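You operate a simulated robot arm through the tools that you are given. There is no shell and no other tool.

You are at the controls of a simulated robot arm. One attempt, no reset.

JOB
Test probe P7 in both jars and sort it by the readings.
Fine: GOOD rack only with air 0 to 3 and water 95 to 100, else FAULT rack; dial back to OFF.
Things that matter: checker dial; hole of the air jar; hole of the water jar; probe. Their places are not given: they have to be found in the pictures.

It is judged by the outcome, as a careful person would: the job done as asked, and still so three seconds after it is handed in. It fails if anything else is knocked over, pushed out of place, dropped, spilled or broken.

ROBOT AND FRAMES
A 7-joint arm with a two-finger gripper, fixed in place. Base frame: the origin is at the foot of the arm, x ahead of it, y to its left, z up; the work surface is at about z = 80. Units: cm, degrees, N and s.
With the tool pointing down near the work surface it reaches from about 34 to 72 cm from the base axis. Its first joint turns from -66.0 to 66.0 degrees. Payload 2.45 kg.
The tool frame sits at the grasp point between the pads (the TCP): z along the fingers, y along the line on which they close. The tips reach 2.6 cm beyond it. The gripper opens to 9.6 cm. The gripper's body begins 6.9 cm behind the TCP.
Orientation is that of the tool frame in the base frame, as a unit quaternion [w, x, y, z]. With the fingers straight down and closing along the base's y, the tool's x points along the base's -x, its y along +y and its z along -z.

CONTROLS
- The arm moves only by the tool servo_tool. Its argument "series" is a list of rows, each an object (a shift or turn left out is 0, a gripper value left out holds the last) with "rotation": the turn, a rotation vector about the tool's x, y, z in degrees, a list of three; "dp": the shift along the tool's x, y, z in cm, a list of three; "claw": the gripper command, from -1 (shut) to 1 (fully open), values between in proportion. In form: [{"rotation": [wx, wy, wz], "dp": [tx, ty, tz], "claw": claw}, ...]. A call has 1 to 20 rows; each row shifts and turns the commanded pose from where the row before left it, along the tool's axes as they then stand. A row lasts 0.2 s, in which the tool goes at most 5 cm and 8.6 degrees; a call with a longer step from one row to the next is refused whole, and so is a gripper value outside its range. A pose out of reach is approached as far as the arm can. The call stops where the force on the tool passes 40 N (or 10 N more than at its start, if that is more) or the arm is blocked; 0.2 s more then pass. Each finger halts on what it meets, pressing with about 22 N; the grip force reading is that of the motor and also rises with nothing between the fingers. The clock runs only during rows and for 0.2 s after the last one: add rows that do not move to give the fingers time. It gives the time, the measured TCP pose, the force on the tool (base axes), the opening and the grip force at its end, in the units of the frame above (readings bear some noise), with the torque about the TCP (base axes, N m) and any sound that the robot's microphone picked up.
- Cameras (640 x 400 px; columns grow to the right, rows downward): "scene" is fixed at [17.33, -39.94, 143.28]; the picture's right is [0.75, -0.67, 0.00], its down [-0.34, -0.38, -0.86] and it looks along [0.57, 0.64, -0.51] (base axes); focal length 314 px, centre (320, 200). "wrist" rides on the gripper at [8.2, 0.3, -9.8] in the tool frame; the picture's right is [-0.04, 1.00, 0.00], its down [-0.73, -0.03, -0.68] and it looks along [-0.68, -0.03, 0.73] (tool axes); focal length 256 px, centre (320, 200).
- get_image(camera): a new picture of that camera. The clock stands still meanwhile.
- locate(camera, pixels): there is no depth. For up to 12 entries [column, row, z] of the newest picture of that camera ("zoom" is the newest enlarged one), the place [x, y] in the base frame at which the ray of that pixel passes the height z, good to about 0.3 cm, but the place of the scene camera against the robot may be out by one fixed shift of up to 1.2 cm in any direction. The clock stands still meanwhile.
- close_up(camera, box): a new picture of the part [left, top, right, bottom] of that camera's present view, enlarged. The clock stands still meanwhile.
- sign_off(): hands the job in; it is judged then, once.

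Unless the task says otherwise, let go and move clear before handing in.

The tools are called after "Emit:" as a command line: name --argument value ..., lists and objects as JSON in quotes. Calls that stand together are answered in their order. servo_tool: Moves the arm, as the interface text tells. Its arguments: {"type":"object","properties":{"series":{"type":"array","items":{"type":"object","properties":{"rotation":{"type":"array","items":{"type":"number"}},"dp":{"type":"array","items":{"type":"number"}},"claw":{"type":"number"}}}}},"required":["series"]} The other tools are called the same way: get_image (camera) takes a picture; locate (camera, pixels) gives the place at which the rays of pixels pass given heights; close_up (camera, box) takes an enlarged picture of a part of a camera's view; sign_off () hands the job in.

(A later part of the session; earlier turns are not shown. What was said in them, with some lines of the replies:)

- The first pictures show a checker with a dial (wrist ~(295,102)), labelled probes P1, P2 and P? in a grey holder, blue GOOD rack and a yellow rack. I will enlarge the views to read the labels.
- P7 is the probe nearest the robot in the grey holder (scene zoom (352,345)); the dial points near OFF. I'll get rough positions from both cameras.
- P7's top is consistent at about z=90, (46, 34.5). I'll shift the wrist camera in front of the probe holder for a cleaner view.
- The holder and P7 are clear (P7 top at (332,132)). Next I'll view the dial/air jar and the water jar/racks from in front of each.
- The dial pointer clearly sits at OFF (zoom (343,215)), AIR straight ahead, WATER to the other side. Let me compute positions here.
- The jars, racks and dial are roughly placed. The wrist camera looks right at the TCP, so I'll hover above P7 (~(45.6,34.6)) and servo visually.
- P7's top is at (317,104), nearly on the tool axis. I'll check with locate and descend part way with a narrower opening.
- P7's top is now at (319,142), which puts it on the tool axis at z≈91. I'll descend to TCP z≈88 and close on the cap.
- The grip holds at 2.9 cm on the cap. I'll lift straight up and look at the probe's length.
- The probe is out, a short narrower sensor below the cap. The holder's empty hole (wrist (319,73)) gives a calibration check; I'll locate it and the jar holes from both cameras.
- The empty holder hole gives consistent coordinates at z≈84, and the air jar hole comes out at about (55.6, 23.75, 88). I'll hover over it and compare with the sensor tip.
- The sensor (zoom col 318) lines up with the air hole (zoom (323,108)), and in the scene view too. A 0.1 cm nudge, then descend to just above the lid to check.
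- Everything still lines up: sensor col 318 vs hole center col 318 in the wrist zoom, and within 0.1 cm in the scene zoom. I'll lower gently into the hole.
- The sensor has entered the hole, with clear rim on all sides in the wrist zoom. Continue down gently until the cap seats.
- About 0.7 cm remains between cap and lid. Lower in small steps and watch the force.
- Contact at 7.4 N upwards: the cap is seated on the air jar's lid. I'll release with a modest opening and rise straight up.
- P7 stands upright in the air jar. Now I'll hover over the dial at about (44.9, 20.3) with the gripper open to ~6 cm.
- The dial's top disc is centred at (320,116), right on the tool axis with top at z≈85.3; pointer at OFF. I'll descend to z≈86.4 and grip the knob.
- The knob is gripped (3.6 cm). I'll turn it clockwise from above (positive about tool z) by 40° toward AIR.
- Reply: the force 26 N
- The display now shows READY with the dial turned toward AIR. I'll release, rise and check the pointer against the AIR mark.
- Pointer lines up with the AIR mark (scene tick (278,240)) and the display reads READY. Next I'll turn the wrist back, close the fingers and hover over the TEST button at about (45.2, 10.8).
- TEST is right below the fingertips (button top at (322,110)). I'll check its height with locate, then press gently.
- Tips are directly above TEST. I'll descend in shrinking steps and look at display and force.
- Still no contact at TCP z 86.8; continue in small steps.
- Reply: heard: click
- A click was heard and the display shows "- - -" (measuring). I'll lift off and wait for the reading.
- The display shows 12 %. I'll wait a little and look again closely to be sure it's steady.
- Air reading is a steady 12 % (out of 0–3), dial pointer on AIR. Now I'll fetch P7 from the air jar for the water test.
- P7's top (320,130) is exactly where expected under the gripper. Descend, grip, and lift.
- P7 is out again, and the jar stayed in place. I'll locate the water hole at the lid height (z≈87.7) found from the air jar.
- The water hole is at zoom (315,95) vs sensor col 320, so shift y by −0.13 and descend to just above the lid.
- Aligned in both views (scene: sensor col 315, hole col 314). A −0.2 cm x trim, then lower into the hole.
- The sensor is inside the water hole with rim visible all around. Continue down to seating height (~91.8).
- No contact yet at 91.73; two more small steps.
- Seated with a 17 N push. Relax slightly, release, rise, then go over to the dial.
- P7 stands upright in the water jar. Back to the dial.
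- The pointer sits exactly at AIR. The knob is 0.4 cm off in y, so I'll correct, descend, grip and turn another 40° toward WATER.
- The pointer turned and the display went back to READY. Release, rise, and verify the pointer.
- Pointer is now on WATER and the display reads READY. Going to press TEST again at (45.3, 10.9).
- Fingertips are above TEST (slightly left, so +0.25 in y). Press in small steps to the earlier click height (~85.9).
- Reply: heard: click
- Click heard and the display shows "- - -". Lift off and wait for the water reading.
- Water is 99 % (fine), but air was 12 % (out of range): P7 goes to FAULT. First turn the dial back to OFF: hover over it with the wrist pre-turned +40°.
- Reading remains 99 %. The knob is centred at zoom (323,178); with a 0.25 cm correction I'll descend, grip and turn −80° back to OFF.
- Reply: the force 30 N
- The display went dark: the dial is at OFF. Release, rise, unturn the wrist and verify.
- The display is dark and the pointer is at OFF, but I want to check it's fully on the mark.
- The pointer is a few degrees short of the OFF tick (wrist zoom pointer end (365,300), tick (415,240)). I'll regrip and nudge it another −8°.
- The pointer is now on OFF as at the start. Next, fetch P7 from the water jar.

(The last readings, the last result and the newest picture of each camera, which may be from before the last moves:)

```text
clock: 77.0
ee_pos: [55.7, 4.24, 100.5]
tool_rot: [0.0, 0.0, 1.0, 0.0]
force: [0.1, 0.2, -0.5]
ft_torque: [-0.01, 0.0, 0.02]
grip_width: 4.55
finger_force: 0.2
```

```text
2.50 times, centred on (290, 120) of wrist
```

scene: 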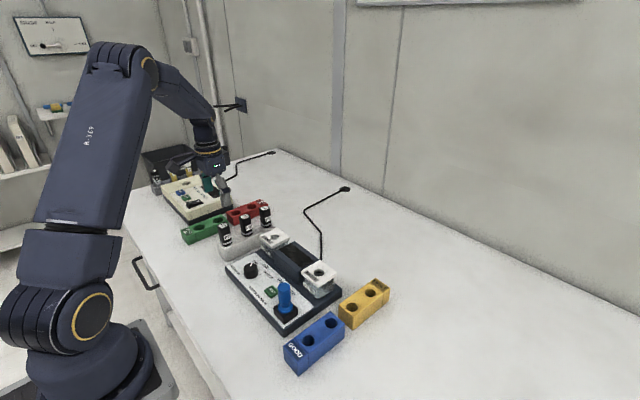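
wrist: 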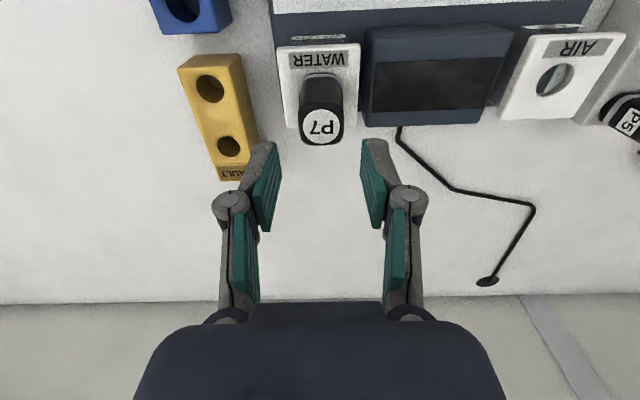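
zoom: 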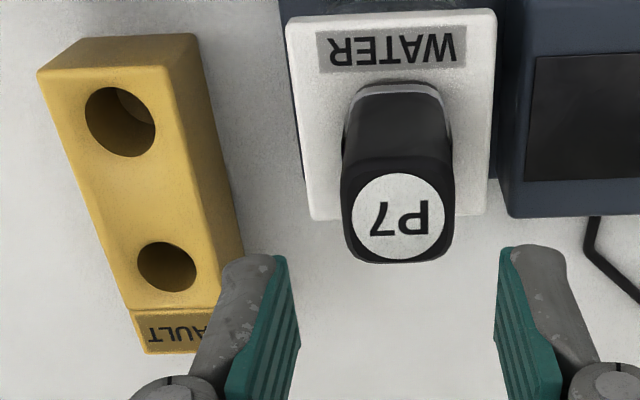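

P7 is under the gripper ((321,126)). I'll note the FAULT hole rays from here, then grip and lift P7.

Emit:
locate --camera "zoom" --pixels '[[120, 121, 84], [120, 121, 85], [120, 121, 86], [167, 267, 84], [167, 267, 85], [167, 267, 86]]'

Emit:
servo_tool --series '[{"dp": [0.1, 0.05, 3]}, {"dp": [0, 0, 3]}, {"dp": [0, 0, 2.7]}, {"dp": [0, 0, 0]}, {"claw": -1}, {"claw": -1}, {"claw": -1}, {"dp": [0, 0, -1]}, {"dp": [0, 0, -1.5]}, {"dp": [0, 0, -2.5]}, {"dp": [0, 0, -2.5]}, {"dp": [0, 0, -2]}, {"dp": [0, 0, 0]}]'

Emit:
get_image --camera "wrist"

Emit:
close_up --camera "scene" --box '[270, 210, 410, 340]'

```text
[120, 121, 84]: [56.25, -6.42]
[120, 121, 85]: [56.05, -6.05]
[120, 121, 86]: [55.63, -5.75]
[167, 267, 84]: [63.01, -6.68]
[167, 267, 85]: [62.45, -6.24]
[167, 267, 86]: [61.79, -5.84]
```

```text
clock: 79.8
ee_pos: [55.46, 4.1, 101.28]
tool_rot: [0.0, -0.001, 1.0, 0.0]
force: [0.7, -0.6, -1.0]
ft_torque: [0.01, 0.01, 0.0]
grip_width: 2.93
finger_force: 22.3
```

```text
taken
```

wrist: 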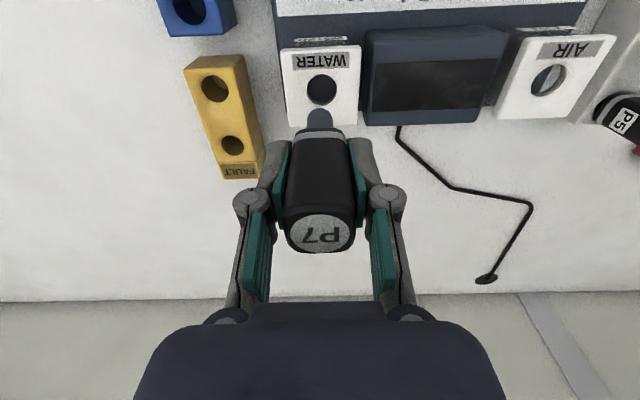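

```text
3.08 times, centred on (340, 275) of scene
```

zoom: 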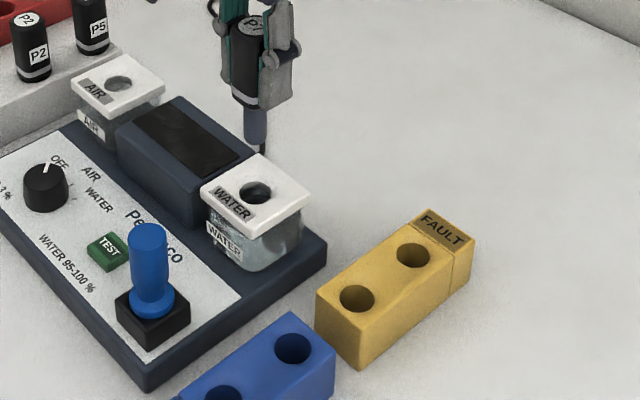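

P7 is lifted clear. Now hover over the FAULT rack's nearer hole at about (56, −6.2).

Emit:
servo_tool --series '[{"dp": [-0.15, -3.5, 0]}, {"dp": [-0.2, -3.5, 0]}, {"dp": [-0.15, -3.3, 0]}, {"dp": [0, 0, 1.5]}, {"dp": [0, 0, 1.5]}, {"dp": [0, 0, 0]}, {"dp": [0, 0, 0]}]'

Emit:
get_image --camera "wrist"

Emit:
close_up --camera "wrist" --box '[260, 60, 380, 180]'

Emit:
close_up --camera "scene" --box '[310, 240, 410, 330]'

```text
clock: 81.4
ee_pos: [55.81, -6.05, 98.18]
tool_rot: [0.0, 0.0, 1.0, 0.0]
force: [-0.1, -0.2, -0.1]
ft_torque: [-0.02, 0.01, 0.01]
grip_width: 2.94
finger_force: 22.1
```

```text
taken
```

wrist: 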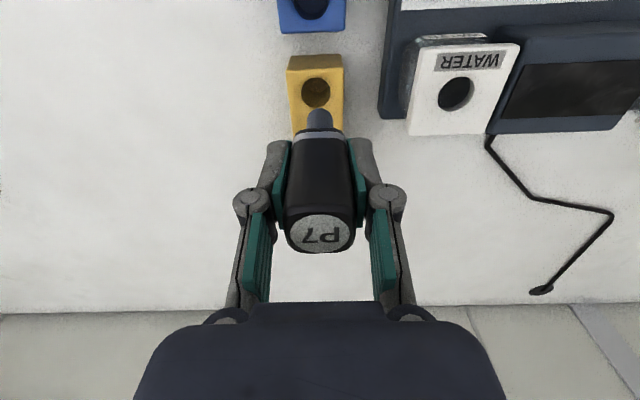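

```text
3.33 times, centred on (320, 120) of wrist
```

zoom: 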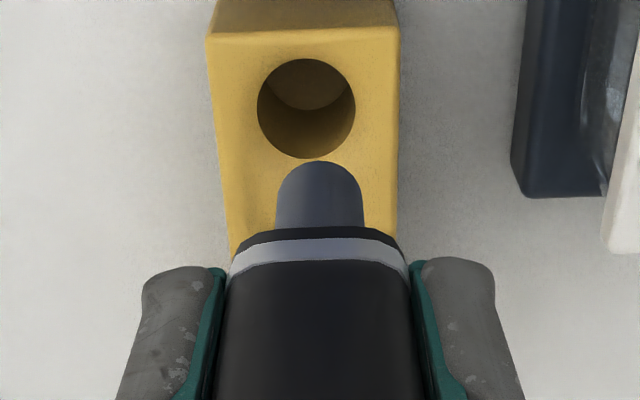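

```text
4.44 times, centred on (360, 285) of scene
```

zoom: 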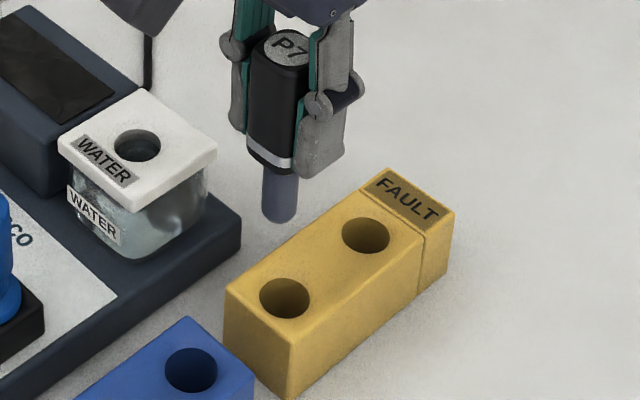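

The hole is at wrist (316,92), and the scene view shows it ~0.6 cm right of the sensor axis; correcting by +0.45 in x and −0.36 in y, then going lower.

Emit:
servo_tool --series '[{"dp": [-0.45, -0.36, 1.5]}, {"dp": [0, 0, 1.5]}, {"dp": [0, 0, 0]}, {"dp": [0, 0, 0]}]'

Emit:
close_up --camera "wrist" --box '[260, 60, 380, 180]'

Emit:
close_up --camera "scene" --box '[315, 260, 385, 320]'

```text
clock: 82.4
ee_pos: [56.26, -6.38, 95.28]
tool_rot: [0.0, 0.0, 1.0, -0.001]
force: [0.2, -0.9, -0.4]
ft_torque: [0.01, -0.05, -0.02]
grip_width: 2.95
finger_force: 22.2
```

```text
3.33 times, centred on (320, 120) of wrist
```

zoom: 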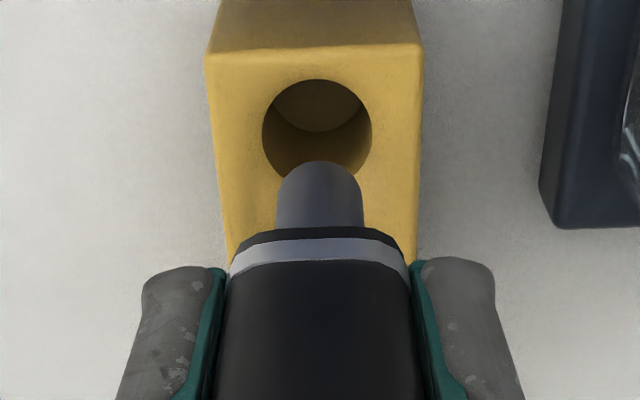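

```text
6.67 times, centred on (350, 290) of scene
```

zoom: 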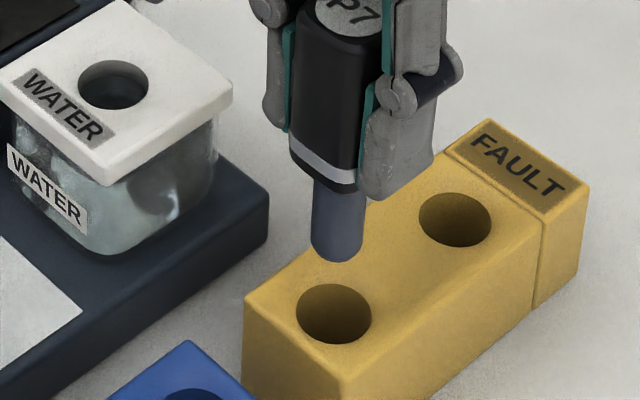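

Now aligned: hole (317,130) vs sensor 320 in the wrist zoom; scene agrees, rack top at z≈84.2. Lower into the hole.

Emit:
servo_tool --series '[{"dp": [0, -0.05, 1.2]}, {"dp": [0, 0, 1.2]}, {"dp": [0, 0, 1.0]}, {"dp": [0, 0, 1.0]}, {"dp": [0, 0, 0]}]'

Emit:
close_up --camera "wrist" --box '[260, 60, 380, 180]'

Emit:
close_up --camera "scene" --box '[315, 260, 385, 320]'

```text
clock: 83.6
ee_pos: [56.37, -6.33, 90.87]
tool_rot: [0.0, 0.0, 1.0, 0.001]
force: [-0.4, -0.4, -1.5]
ft_torque: [0.02, -0.01, -0.01]
grip_width: 2.9
finger_force: 22.3
```

```text
3.33 times, centred on (320, 120) of wrist
```

zoom: 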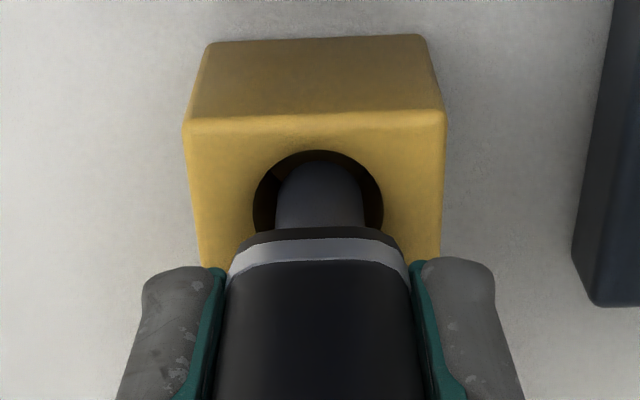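

```text
6.67 times, centred on (350, 290) of scene
```

zoom: 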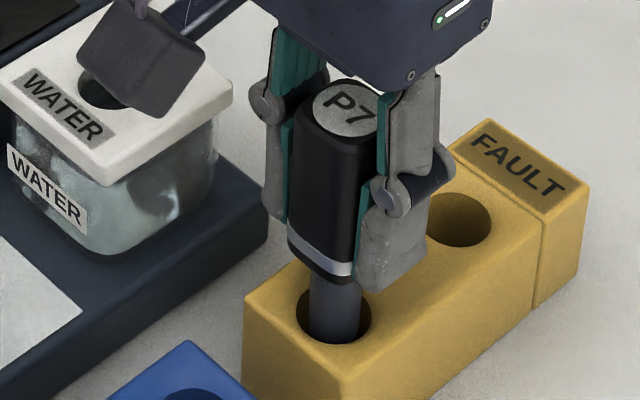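

The sensor is in the FAULT hole. Continue down, with small steps near seating at ~88.3.

Emit:
servo_tool --series '[{"dp": [0, 0, 0.8]}, {"dp": [0, 0, 0.6]}, {"dp": [0, 0, 0.4]}, {"dp": [0, 0, 0.2]}, {"dp": [0, 0, 0.15]}, {"dp": [0, 0, 0.1]}, {"dp": [0, 0, 0]}]'

Emit:
close_up --camera "wrist" --box '[260, 60, 380, 180]'

Emit:
close_up --camera "scene" --box '[315, 260, 385, 320]'

```text
clock: 85.2
ee_pos: [56.57, -6.36, 88.63]
tool_rot: [0.0, 0.0, 1.0, 0.0]
force: [0.4, 0.9, -0.9]
ft_torque: [-0.01, 0.01, 0.01]
grip_width: 2.94
finger_force: 22.2
```

```text
3.33 times, centred on (320, 120) of wrist
```

zoom: 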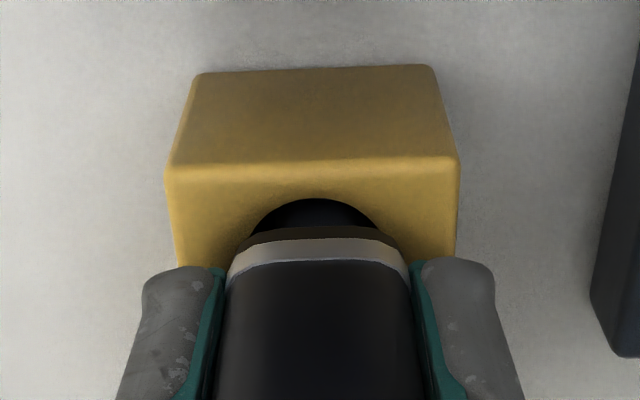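

```text
6.67 times, centred on (350, 290) of scene
```

zoom: 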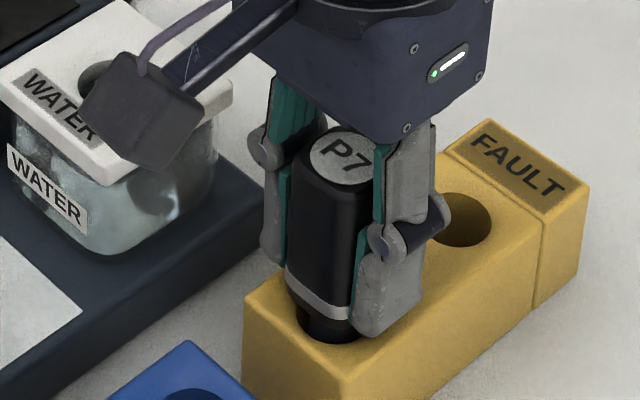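

About 0.4–0.5 cm remains to the rack top; a few more small steps.

Emit:
servo_tool --series '[{"dp": [0.1, 0, 0.15]}, {"dp": [0, 0, 0.12]}, {"dp": [0, 0, 0.1]}, {"dp": [0, 0, 0]}]'

Emit:
close_up --camera "scene" --box '[315, 260, 385, 320]'

```text
clock: 86.2
ee_pos: [56.34, -6.5, 88.29]
tool_rot: [-0.001, 0.0, 1.0, -0.001]
force: [-0.2, -0.4, -1.2]
ft_torque: [-0.01, -0.01, 0.0]
grip_width: 2.91
finger_force: 21.7
```

```text
6.67 times, centred on (350, 290) of scene
```

zoom: 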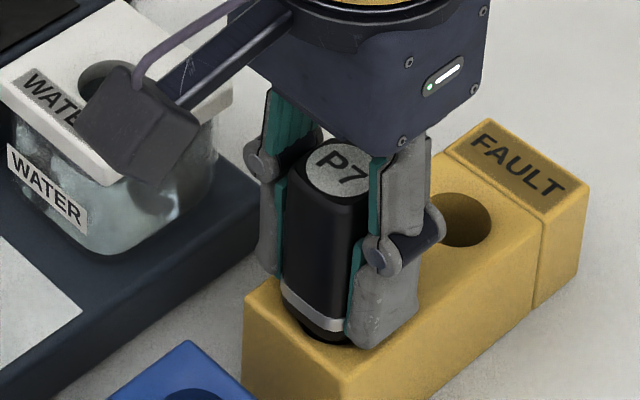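

Emit:
servo_tool --series '[{"dp": [0, 0, 0.1]}, {"dp": [0, 0, 0.08]}, {"dp": [0, 0, 0.05]}, {"dp": [0, 0, 0]}]'

Emit:
close_up --camera "wrist" --box '[260, 60, 380, 180]'

```text
clock: 87.2
ee_pos: [56.31, -6.32, 88.04]
tool_rot: [0.0, 0.0, 1.0, 0.001]
force: [-5.3, 0.9, 15.8]
ft_torque: [0.04, 0.4, 0.01]
grip_width: 2.95
finger_force: 22.2
```

```text
3.33 times, centred on (320, 120) of wrist
```

zoom: 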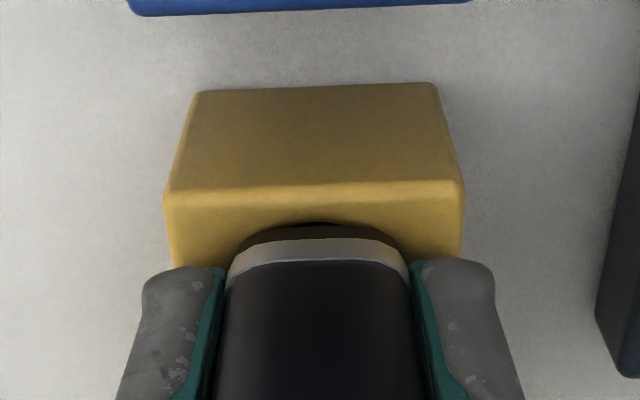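

Contact at 16 N with the cap seated on the rack. Relax slightly, release and rise.

Emit:
servo_tool --series '[{"dp": [0, 0, -0.15], "claw": -0.15}, {"claw": -0.15}, {"claw": -0.15}, {"dp": [0, 0, -1.5]}, {"dp": [0, 0, -3]}, {"dp": [0, 0, -4]}, {"dp": [0, 0, -4]}, {"dp": [4, 0, -2]}, {"dp": [4, 0, 0]}, {"dp": [4, 0, 0]}, {"dp": [0, 0, 0]}]'

Emit:
get_image --camera "scene"

Emit:
close_up --camera "scene" --box '[210, 180, 410, 380]'

Emit:
get_image --camera "wrist"

```text
clock: 89.6
ee_pos: [44.32, -6.33, 102.66]
tool_rot: [0.0, 0.0, 1.0, 0.0]
force: [0.9, 0.6, -0.1]
ft_torque: [-0.03, 0.04, -0.05]
grip_width: 4.09
finger_force: 0.2
```

```text
taken
```

scene: 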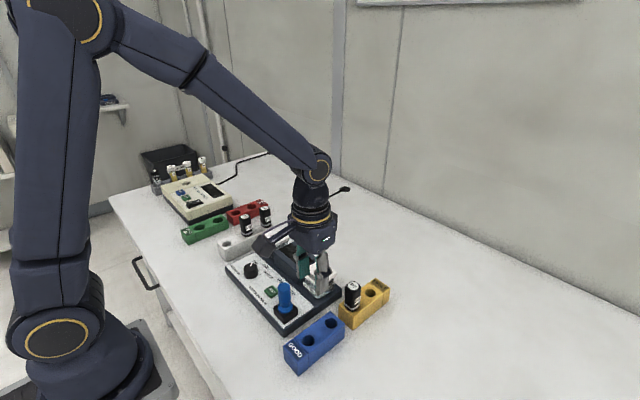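

```text
2.00 times, centred on (310, 280) of scene
```

zoom: 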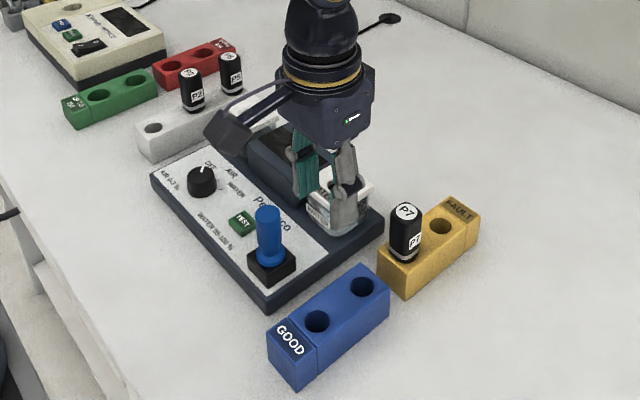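

```text
taken
```

wrist: 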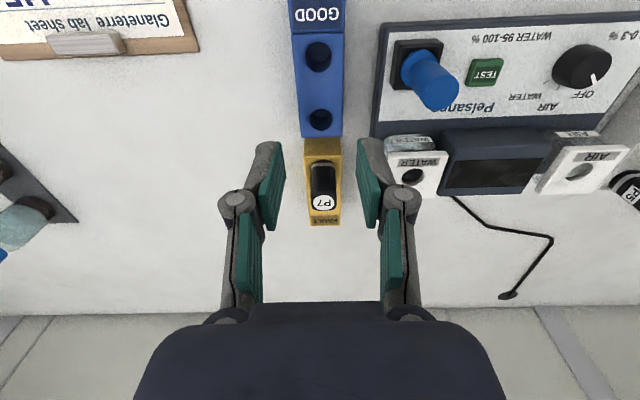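

P7 stands upright in the FAULT rack (scene zoom (405,232)). The dial is at OFF with a dark display, everything else is in place, and the arm is clear, so I'm handing in.

Emit:
sign_off

```text
The job is handed in.
```

P7 failed the test and is now standing upright in the FAULT rack. It read 12 % in air (allowed 0 to 3) and 99 % in water (allowed 95 to 100), so the air reading ruled it out.

The dial is back at OFF and the display is dark. On the way back it stopped a few degrees short of the OFF mark, so I gripped it again and nudged it onto the mark. Nothing was knocked over or moved out of place in the final pictures. The arm let go and moved clear before I handed the job in.
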